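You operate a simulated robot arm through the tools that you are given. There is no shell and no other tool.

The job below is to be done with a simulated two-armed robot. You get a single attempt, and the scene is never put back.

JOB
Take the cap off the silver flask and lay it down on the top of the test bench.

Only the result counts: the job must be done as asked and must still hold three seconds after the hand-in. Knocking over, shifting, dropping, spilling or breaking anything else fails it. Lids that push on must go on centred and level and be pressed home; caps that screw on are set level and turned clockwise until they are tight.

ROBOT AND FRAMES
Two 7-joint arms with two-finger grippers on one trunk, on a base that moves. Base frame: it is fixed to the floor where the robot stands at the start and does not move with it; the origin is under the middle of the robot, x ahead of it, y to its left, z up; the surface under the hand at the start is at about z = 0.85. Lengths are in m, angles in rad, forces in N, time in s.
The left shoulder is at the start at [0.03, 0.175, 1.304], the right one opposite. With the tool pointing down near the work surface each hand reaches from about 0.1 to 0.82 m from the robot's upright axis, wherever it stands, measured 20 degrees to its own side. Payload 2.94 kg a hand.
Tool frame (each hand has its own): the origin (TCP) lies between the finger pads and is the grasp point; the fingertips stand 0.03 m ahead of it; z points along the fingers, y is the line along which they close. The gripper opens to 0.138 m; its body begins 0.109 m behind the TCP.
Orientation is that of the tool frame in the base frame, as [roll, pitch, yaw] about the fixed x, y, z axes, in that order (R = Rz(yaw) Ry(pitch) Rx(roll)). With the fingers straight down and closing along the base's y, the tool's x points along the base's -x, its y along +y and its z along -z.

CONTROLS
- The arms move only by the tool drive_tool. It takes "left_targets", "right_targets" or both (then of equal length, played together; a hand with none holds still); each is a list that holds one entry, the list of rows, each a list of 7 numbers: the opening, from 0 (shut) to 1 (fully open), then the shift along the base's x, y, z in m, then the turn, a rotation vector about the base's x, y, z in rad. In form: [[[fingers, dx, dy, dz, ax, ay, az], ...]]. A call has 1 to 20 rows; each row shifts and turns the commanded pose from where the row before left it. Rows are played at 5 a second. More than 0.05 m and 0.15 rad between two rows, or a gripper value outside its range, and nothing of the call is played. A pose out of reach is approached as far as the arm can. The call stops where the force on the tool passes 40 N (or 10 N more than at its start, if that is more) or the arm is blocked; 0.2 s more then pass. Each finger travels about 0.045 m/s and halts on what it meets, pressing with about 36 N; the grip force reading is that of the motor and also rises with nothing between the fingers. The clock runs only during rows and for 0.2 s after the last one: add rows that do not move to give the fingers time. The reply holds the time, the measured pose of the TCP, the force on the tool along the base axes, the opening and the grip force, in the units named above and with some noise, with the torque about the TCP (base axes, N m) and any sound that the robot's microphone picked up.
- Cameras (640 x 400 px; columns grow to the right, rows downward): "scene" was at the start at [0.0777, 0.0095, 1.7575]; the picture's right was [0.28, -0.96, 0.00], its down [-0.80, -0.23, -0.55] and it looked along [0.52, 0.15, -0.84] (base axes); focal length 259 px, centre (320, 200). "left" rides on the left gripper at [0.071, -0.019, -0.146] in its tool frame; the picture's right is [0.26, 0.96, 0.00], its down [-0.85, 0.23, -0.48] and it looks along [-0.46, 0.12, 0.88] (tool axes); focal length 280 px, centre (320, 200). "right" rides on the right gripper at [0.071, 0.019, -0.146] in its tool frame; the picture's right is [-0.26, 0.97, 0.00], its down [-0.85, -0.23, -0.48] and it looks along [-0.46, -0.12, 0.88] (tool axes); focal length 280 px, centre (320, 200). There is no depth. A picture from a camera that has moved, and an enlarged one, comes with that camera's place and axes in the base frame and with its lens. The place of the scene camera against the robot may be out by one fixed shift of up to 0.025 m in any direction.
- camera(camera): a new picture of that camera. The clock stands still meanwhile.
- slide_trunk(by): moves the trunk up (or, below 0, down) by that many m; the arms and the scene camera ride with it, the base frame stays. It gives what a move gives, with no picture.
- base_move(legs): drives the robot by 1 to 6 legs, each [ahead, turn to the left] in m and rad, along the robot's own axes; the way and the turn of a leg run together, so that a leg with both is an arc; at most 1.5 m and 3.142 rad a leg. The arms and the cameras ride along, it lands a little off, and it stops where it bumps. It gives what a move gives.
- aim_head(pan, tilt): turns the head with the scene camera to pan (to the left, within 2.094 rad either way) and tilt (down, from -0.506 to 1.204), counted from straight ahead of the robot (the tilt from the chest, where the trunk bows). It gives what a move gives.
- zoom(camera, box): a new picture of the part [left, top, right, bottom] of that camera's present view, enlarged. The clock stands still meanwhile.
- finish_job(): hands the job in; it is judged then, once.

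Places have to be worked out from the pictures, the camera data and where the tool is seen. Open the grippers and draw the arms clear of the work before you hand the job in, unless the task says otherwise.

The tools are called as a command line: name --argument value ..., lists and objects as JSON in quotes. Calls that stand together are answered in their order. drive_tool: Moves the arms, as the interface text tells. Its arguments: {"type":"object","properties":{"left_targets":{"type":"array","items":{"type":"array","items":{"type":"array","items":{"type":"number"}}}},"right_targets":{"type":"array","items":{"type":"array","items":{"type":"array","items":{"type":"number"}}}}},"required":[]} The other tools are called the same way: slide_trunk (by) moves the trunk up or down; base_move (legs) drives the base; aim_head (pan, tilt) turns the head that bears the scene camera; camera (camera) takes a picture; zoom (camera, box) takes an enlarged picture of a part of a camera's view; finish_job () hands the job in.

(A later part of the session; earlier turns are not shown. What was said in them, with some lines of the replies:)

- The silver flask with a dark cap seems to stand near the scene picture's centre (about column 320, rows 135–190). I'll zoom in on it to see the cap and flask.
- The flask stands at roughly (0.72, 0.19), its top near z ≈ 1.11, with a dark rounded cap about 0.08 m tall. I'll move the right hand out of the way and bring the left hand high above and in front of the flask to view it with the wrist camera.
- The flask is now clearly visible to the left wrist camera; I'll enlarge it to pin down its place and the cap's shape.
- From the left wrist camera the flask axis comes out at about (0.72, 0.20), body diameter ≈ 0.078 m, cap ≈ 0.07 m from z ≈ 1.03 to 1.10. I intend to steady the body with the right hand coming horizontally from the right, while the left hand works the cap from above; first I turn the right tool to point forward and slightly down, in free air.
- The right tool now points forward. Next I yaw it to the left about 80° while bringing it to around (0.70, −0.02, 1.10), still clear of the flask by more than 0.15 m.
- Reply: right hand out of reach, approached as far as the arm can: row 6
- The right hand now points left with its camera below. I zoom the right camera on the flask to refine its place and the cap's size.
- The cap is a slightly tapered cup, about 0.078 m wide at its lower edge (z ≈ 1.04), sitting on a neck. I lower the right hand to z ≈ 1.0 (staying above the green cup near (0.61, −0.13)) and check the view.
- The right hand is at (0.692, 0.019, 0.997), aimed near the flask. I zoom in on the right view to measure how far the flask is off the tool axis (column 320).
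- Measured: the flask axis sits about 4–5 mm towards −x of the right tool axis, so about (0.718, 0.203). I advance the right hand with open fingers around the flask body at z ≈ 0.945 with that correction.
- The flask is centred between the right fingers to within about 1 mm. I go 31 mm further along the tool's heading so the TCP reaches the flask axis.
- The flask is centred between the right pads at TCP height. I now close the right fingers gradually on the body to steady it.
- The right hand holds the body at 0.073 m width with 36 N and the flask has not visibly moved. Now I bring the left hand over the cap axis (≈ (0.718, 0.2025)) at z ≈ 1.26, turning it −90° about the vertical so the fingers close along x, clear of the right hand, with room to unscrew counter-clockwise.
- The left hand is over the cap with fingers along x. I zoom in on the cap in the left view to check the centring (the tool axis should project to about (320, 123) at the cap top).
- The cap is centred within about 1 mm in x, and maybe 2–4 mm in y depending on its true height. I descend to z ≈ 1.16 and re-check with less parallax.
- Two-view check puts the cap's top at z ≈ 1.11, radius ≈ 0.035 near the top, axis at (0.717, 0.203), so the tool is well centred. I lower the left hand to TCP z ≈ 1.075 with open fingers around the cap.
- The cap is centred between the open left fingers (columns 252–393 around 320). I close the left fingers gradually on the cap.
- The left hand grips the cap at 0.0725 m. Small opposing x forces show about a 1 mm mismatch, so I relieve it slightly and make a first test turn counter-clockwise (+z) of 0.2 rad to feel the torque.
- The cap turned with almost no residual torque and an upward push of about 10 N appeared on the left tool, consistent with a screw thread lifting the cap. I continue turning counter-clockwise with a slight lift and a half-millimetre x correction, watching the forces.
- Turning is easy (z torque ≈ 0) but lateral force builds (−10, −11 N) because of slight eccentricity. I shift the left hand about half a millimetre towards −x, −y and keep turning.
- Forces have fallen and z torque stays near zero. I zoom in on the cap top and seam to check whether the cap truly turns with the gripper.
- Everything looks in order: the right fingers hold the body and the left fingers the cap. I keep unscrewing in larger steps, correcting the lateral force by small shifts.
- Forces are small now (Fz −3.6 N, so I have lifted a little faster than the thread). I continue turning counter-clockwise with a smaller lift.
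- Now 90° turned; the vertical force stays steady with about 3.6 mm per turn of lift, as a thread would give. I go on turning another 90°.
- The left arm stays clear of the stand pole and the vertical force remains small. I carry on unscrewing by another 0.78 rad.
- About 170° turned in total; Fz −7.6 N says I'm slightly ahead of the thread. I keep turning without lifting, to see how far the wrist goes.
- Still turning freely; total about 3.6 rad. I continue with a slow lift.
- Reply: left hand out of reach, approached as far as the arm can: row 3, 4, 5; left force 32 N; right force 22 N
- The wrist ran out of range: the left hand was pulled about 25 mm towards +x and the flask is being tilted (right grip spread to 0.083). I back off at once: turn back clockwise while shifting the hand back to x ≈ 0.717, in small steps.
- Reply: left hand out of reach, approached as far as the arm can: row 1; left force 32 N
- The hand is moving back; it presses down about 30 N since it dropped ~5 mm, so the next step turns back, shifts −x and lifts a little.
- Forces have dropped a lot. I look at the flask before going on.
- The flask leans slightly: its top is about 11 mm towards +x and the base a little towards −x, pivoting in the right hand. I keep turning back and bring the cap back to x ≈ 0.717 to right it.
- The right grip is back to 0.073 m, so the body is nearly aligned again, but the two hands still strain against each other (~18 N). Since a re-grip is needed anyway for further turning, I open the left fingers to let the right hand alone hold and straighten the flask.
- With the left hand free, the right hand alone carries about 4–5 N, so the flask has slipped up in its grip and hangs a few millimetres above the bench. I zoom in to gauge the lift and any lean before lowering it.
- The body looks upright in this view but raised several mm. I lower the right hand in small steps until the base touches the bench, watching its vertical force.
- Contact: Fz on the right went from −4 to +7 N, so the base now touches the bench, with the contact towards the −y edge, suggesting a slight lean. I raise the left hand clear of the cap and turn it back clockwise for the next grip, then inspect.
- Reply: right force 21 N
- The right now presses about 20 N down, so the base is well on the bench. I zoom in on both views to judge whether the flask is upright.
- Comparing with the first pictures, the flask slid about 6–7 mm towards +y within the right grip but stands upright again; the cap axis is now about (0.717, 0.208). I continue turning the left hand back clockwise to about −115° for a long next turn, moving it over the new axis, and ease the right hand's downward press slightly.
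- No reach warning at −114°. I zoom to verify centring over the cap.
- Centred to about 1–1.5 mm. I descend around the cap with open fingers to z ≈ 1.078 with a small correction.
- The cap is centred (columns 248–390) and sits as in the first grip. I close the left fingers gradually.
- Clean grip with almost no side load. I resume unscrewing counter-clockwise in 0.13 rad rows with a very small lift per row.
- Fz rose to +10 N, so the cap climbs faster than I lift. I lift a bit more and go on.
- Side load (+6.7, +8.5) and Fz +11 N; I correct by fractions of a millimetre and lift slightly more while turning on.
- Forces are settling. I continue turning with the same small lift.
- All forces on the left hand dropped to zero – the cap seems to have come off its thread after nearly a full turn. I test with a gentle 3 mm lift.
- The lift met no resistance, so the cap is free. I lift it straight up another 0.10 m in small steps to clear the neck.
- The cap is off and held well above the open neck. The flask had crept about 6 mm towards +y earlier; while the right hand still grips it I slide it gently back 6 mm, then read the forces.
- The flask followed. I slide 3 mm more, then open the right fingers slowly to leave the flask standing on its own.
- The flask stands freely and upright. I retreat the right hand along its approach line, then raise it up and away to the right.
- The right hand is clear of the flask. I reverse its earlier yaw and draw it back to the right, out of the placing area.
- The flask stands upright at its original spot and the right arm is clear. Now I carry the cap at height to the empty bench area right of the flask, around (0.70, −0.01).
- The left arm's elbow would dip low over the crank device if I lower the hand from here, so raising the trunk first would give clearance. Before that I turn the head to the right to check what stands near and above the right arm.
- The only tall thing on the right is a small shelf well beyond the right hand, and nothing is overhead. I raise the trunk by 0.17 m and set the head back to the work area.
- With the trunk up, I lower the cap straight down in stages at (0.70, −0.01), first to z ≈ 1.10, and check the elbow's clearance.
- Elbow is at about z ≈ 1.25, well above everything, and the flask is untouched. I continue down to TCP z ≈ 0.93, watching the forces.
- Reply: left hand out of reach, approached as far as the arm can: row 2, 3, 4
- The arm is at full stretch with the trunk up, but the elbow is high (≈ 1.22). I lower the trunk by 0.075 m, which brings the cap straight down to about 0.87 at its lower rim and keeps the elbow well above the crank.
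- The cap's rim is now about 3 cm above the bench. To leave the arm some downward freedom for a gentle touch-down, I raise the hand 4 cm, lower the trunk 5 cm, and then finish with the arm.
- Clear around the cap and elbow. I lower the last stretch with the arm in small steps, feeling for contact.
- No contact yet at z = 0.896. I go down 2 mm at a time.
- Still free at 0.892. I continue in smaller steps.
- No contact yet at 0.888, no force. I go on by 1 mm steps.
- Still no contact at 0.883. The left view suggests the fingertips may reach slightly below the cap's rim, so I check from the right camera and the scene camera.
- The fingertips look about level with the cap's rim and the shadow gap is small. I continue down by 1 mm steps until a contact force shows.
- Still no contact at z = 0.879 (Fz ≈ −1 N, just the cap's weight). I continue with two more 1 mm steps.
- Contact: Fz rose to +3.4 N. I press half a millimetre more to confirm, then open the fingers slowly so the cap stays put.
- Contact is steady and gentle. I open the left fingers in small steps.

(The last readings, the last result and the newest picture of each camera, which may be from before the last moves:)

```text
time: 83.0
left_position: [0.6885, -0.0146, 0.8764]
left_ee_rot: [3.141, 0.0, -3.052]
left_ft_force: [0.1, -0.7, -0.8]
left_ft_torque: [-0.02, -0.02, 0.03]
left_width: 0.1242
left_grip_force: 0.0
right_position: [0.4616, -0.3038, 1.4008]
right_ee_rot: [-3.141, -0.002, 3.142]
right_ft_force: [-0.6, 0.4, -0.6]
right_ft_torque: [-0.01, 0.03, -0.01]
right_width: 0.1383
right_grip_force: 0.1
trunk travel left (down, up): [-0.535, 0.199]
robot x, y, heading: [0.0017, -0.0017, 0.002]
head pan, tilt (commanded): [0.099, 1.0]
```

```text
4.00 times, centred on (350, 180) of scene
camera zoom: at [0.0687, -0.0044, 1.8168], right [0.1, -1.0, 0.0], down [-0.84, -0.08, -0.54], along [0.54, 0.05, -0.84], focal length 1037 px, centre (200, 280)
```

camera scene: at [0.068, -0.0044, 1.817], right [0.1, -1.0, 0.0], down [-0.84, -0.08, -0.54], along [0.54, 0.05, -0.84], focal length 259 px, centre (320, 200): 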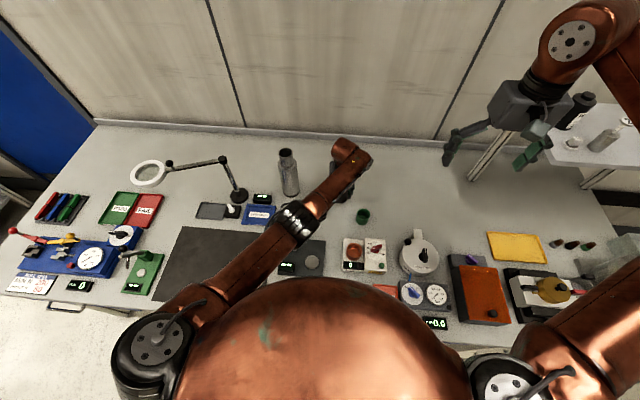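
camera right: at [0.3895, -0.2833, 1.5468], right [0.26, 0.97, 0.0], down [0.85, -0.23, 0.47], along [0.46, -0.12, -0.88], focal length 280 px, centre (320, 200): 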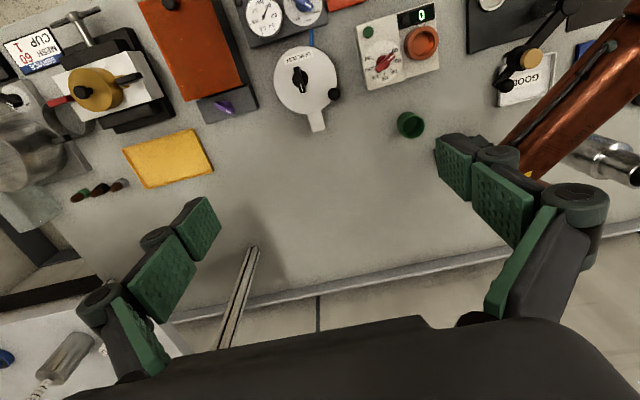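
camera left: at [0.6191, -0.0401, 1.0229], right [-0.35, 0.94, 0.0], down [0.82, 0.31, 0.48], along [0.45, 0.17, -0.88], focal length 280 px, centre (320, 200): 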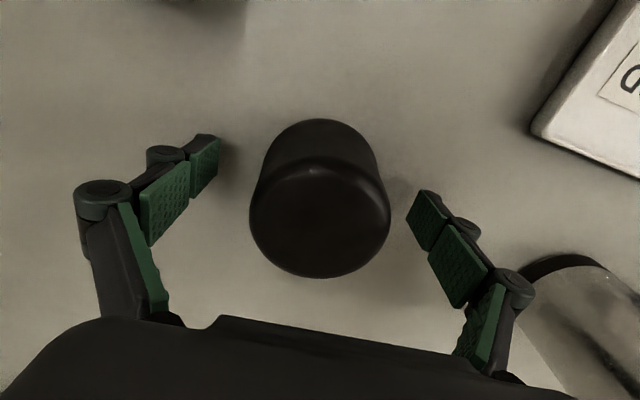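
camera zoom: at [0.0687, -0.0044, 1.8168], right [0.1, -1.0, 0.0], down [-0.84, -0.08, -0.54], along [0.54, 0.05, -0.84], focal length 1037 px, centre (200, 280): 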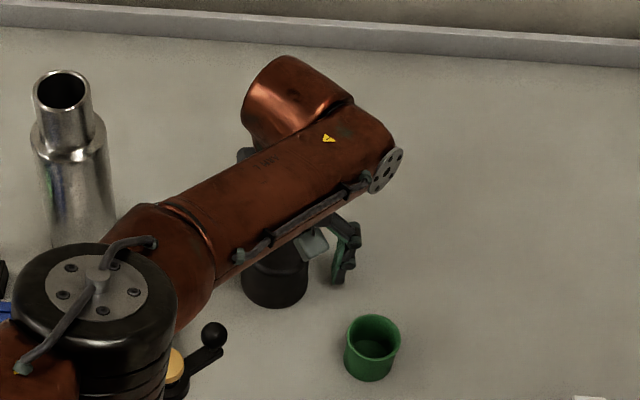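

The cap stands on the bench, released. I lift the left hand straight up, well above the flask's height.

drive_tool --left_targets '[[[0.9, 0, 0, 0.01, 0, 0, 0], [0.9, 0, 0, 0.02, 0, 0, 0], [0.9, 0, 0, 0.04, 0, 0, 0], [0.9, 0, 0, 0.04, 0, 0, 0], [0.9, 0, 0, 0.04, 0, 0, 0], [0.9, 0, 0, 0.04, 0, 0, 0], [0.9, 0, 0, 0.04, 0, 0, 0], [0.9, 0, 0, 0.04, 0, 0, 0], [0.9, 0, 0, 0.04, 0, 0, 0], [0.9, 0, 0, 0.04, 0, 0, 0], [0.9, 0, 0, 0, 0, 0, 0]]]'

camera --camera "left"

camera --camera "scene"

```text
time: 85.4
left_position: [0.6876, -0.0338, 1.0904]
left_ee_rot: [-3.124, 0.002, -3.1]
left_ft_force: [-0.2, -1.2, -0.2]
left_ft_torque: [-0.01, 0.02, 0.0]
left_width: 0.1241
left_grip_force: 0.1
left hand out of reach, approached as far as the arm can: row 3, 4, 5, 6
right_position: [0.4611, -0.3015, 1.401]
right_ee_rot: [3.142, -0.003, 3.141]
right_ft_force: [0.1, 0.2, 0.2]
right_ft_torque: [0.01, 0.02, 0.02]
right_width: 0.1379
right_grip_force: 0.0
trunk travel left (down, up): [-0.535, 0.199]
robot x, y, heading: [0.0026, 0.0009, -0.001]
head pan, tilt (commanded): [0.099, 1.0]
```

```text
taken
camera left: at [0.617, -0.0541, 1.2362], right [-0.3, 0.95, -0.02], down [0.84, 0.27, 0.47], along [0.45, 0.13, -0.88], focal length 280 px, centre (320, 200)
```

left: 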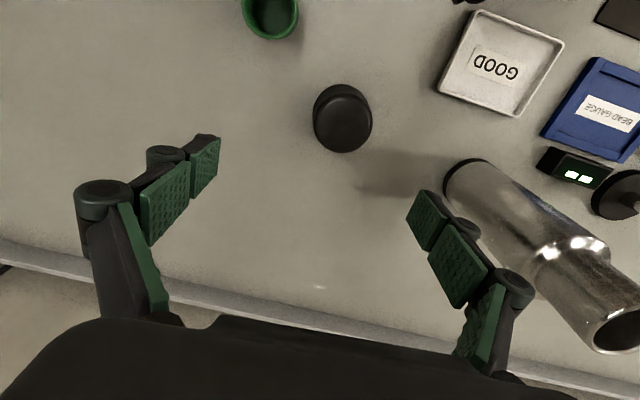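

```text
taken
camera scene: at [0.069, -0.0039, 1.8168], right [0.1, -0.99, 0.0], down [-0.84, -0.08, -0.54], along [0.54, 0.05, -0.84], focal length 259 px, centre (320, 200)
```

scene: 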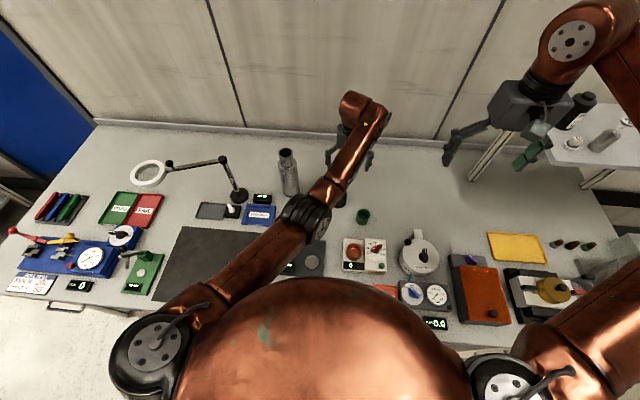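

The cap stands upright on the bare bench and the flask is untouched. The arm hit a joint limit while rising, so I raise the trunk by 0.15 m to lift the hand clear of everything.

slide_trunk --by 0.15

drive_tool --left_targets '[[[0.9, -0.02, 0.01, 0.02, 0, 0, 0], [0.9, -0.03, 0.02, 0.02, 0, 0, 0], [0.9, -0.03, 0.025, 0.01, 0, 0, 0], [0.9, -0.03, 0.03, 0.0, 0, 0, 0], [0.9, -0.03, 0.03, 0.0, 0, 0, 0], [0.9, -0.03, 0.03, 0.0, 0, 0, 0], [0.9, -0.03, 0.03, 0.0, 0, 0, 0], [0.9, -0.02, 0.04, 0.0, 0, 0, 0], [0.9, 0, 0.04, 0, 0, 0, 0], [0.9, 0, 0.04, 0, 0, 0, 0], [0.9, 0, 0, 0, 0, 0, 0]]]'

camera --camera "scene"

```text
time: 87.1
left_position: [0.6877, -0.0361, 1.239]
left_ee_rot: [-3.124, 0.0, -3.1]
left_ft_force: [-0.1, 0.7, -0.5]
left_ft_torque: [0.02, -0.01, 0.03]
left_width: 0.1243
left_grip_force: 0.0
right_position: [0.4607, -0.3018, 1.5513]
right_ee_rot: [-3.141, -0.002, 3.142]
right_ft_force: [-0.1, -0.3, 0.2]
right_ft_torque: [0.01, 0.0, 0.02]
right_width: 0.138
right_grip_force: 0.0
trunk travel left (down, up): [-0.685, 0.049]
robot x, y, heading: [-0.0023, 0.0006, 0.0]
head pan, tilt (commanded): [0.099, 1.0]
```

```text
time: 89.5
left_position: [0.6244, 0.2698, 1.2616]
left_ee_rot: [-3.126, 0.001, -3.101]
left_ft_force: [-0.1, 0.1, 0.2]
left_ft_torque: [0.01, 0.02, -0.02]
left_width: 0.1245
left_grip_force: 0.0
left hand out of reach, approached as far as the arm can: row 2, 3, 4, 5, 6, 7, 8
right_position: [0.4593, -0.3047, 1.5523]
right_ee_rot: [3.139, 0.001, 3.141]
right_ft_force: [-0.2, -0.6, -0.2]
right_ft_torque: [0.02, -0.04, 0.01]
right_width: 0.1378
right_grip_force: 0.0
trunk travel left (down, up): [-0.685, 0.049]
robot x, y, heading: [-0.0015, 0.0007, -0.004]
head pan, tilt (commanded): [0.099, 1.0]
```

```text
taken
camera scene: at [0.0593, -0.0057, 1.9667], right [0.1, -1.0, 0.0], down [-0.84, -0.08, -0.54], along [0.54, 0.05, -0.84], focal length 259 px, centre (320, 200)
```

scene: 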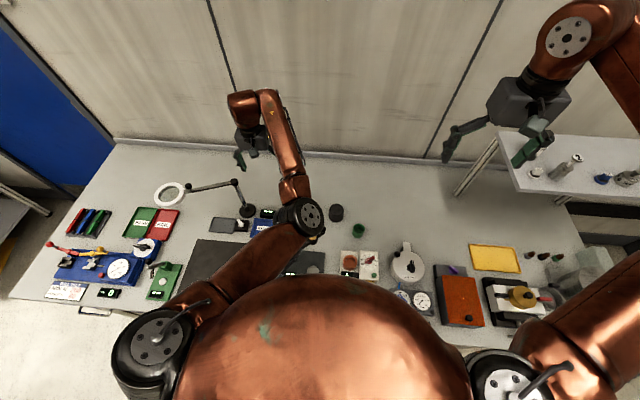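

The left hand is now above and left of the flask at z ≈ 1.26, but its elbow is folded inward near its limit. I unwind the wrist by turning it clockwise while drawing the hand back and to the left, staying above z = 1.26.

drive_tool --left_targets '[[[0.9, 0, 0, 0.01, 0, 0, -0.14], [0.9, 0, 0, 0.01, 0, 0, -0.14], [0.9, 0, 0, 0.01, 0, 0, -0.14], [0.9, 0, 0, 0.01, 0, 0, -0.14], [0.9, -0.015, 0.015, 0.0, 0, 0, -0.14], [0.9, -0.015, 0.015, 0.0, 0, 0, -0.14], [0.9, -0.02, 0.015, 0.0, 0, 0, 0], [0.9, -0.02, 0.015, 0.0, 0, 0, 0], [0.9, -0.02, 0.015, 0.0, 0, 0, 0], [0.9, -0.02, 0.015, 0, 0, 0, 0], [0.9, 0, 0, 0, 0, 0, 0]]]'

camera --camera "scene"

```text
time: 91.9
left_position: [0.5127, 0.362, 1.3016]
left_ee_rot: [-3.123, 0.001, 2.341]
left_ft_force: [0.2, -0.3, 0.4]
left_ft_torque: [0.01, 0.0, 0.02]
left_width: 0.1241
left_grip_force: 0.1
right_position: [0.4612, -0.302, 1.5523]
right_ee_rot: [3.14, 0.0, 3.141]
right_ft_force: [-0.5, 0.7, 0.6]
right_ft_torque: [-0.01, 0.02, -0.01]
right_width: 0.1377
right_grip_force: 0.0
trunk travel left (down, up): [-0.685, 0.049]
robot x, y, heading: [-0.0002, 0.0013, -0.002]
head pan, tilt (commanded): [0.099, 1.0]
```

```text
taken
camera scene: at [0.0601, -0.0045, 1.9666], right [0.1, -1.0, 0.0], down [-0.84, -0.08, -0.54], along [0.54, 0.05, -0.84], focal length 259 px, centre (320, 200)
```

scene: 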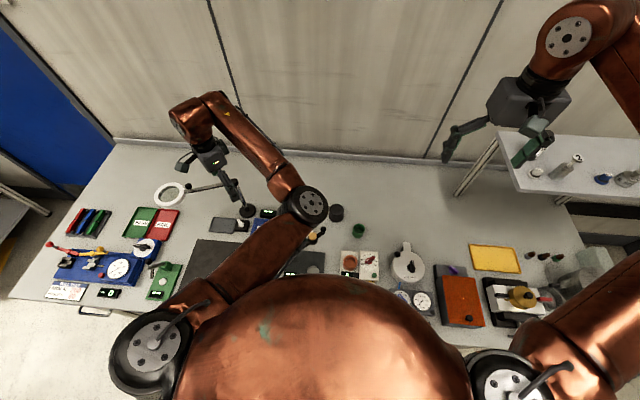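

Both hands are well above the bench. I draw the left hand a bit further back and left, then check flask and cap with a clear view.

drive_tool --left_targets '[[[0.9, -0.02, 0.02, 0.01, 0, 0, -0.1], [0.9, -0.02, 0.02, 0.01, 0, 0, -0.1], [0.9, -0.02, 0.02, 0.01, 0, 0, -0.1], [0.9, -0.02, 0.02, 0.01, 0, 0, 0], [0.9, -0.02, 0.02, 0.01, 0, 0, 0], [0.9, -0.02, 0.02, 0, 0, 0, 0], [0.9, 0, 0, 0, 0, 0, 0]]]'

camera --camera "scene"

camera --camera "left"

camera --camera "right"

```text
time: 93.5
left_position: [0.3955, 0.482, 1.3504]
left_ee_rot: [-3.124, 0.0, 2.041]
left_ft_force: [0.1, 0.1, 0.3]
left_ft_torque: [0.05, 0.0, 0.02]
left_width: 0.1239
left_grip_force: 0.1
right_position: [0.4601, -0.3029, 1.5514]
right_ee_rot: [-3.141, -0.001, -3.141]
right_ft_force: [0.3, -0.3, -1.0]
right_ft_torque: [-0.01, 0.02, -0.01]
right_width: 0.1377
right_grip_force: 0.0
trunk travel left (down, up): [-0.685, 0.049]
robot x, y, heading: [-0.0012, 0.0014, 0.001]
head pan, tilt (commanded): [0.099, 1.0]
```

```text
taken
camera scene: at [0.0599, -0.0043, 1.9666], right [0.1, -1.0, 0.0], down [-0.84, -0.08, -0.54], along [0.54, 0.05, -0.84], focal length 259 px, centre (320, 200)
```

scene: 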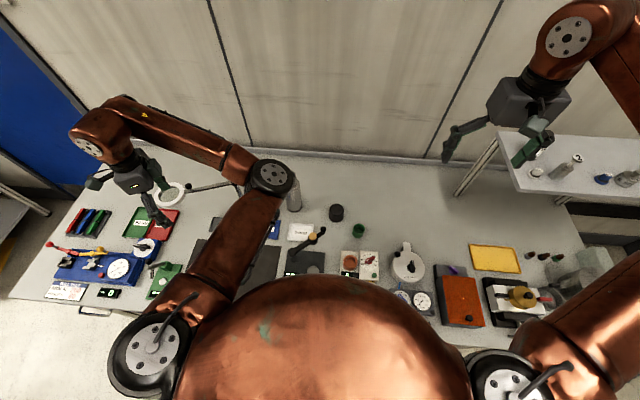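

```text
taken
camera left: at [0.3452, 0.5381, 1.4966], right [0.74, 0.67, -0.02], down [0.6, -0.65, 0.47], along [0.31, -0.36, -0.88], focal length 280 px, centre (320, 200)
```

left: 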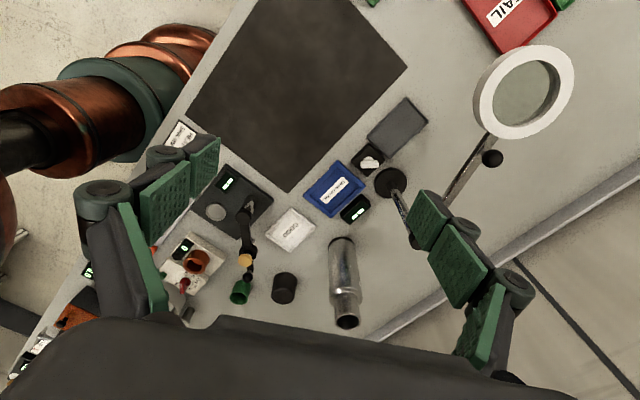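

```text
taken
camera right: at [0.3896, -0.2832, 1.6968], right [0.26, 0.97, 0.0], down [0.85, -0.23, 0.47], along [0.46, -0.12, -0.88], focal length 280 px, centre (320, 200)
```

right: 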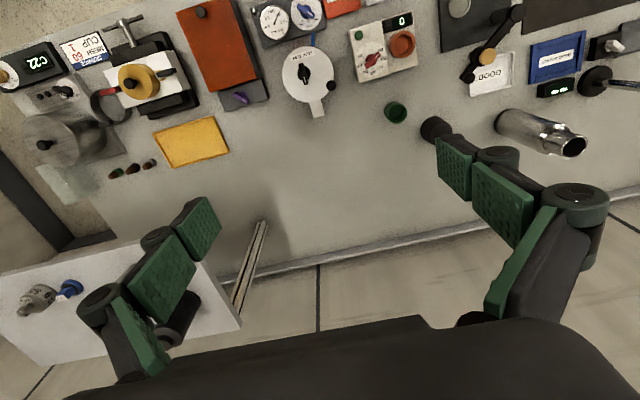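

Flask and cap both stand on the bench with all other items in place. I zoom in for a final check that the cap sits flat and the flask is upright.

zoom --camera "left" --box '[200, 180, 400, 340]'

zoom --camera "scene" --box '[270, 150, 390, 250]'

```text
2.50 times, centred on (300, 260) of left
camera zoom: at [0.3452, 0.5381, 1.4966], right [0.74, 0.67, -0.02], down [0.6, -0.65, 0.47], along [0.31, -0.36, -0.88], focal length 701 px, centre (370, 50)
```

zoom: 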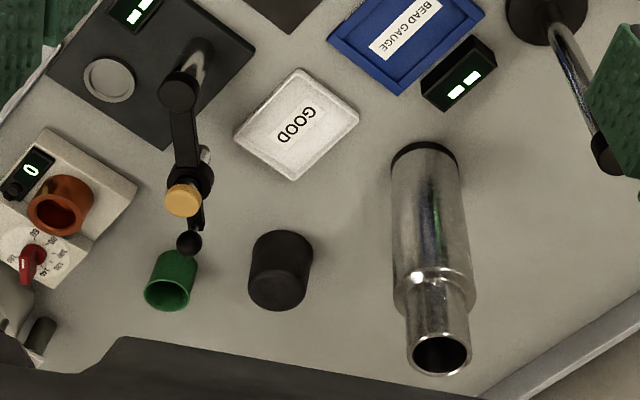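

```text
4.00 times, centred on (330, 200) of scene
camera zoom: at [0.0599, -0.0043, 1.9666], right [0.1, -1.0, 0.0], down [-0.84, -0.08, -0.54], along [0.54, 0.05, -0.84], focal length 1037 px, centre (280, 200)
```

zoom: 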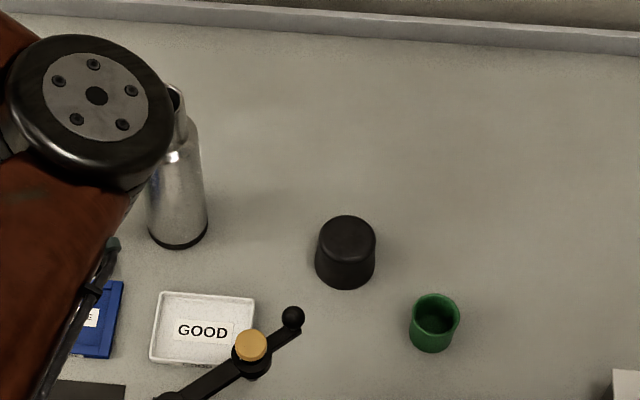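

The cap stands flat on the bare bench, the flask is upright at its place, the other items are where they were, and both grippers are open and clear. I hand the job in.

finish_job

```text
The job is handed in.
```

The cap is off the silver flask and resting flat, open side down, on bare bench at about (0.69, −0.015), between the flask and the green cup. I've handed the job in but have had no verdict back.

- **Unscrewing:** the cap came off its thread after nearly a full counter-clockwise turn, with the right hand holding the flask body.
- **What went wrong:** partway through, the left wrist reached its limit and tilted the flask, top about 25 mm to one side. I backed off at once. The flask had slid about 6–7 mm towards +y, so I slid it back.
- **End state:** in the last clear pictures the flask stands upright within about 1 mm of where it started. I saw no change in the other items. Both grippers are open and above the bench.
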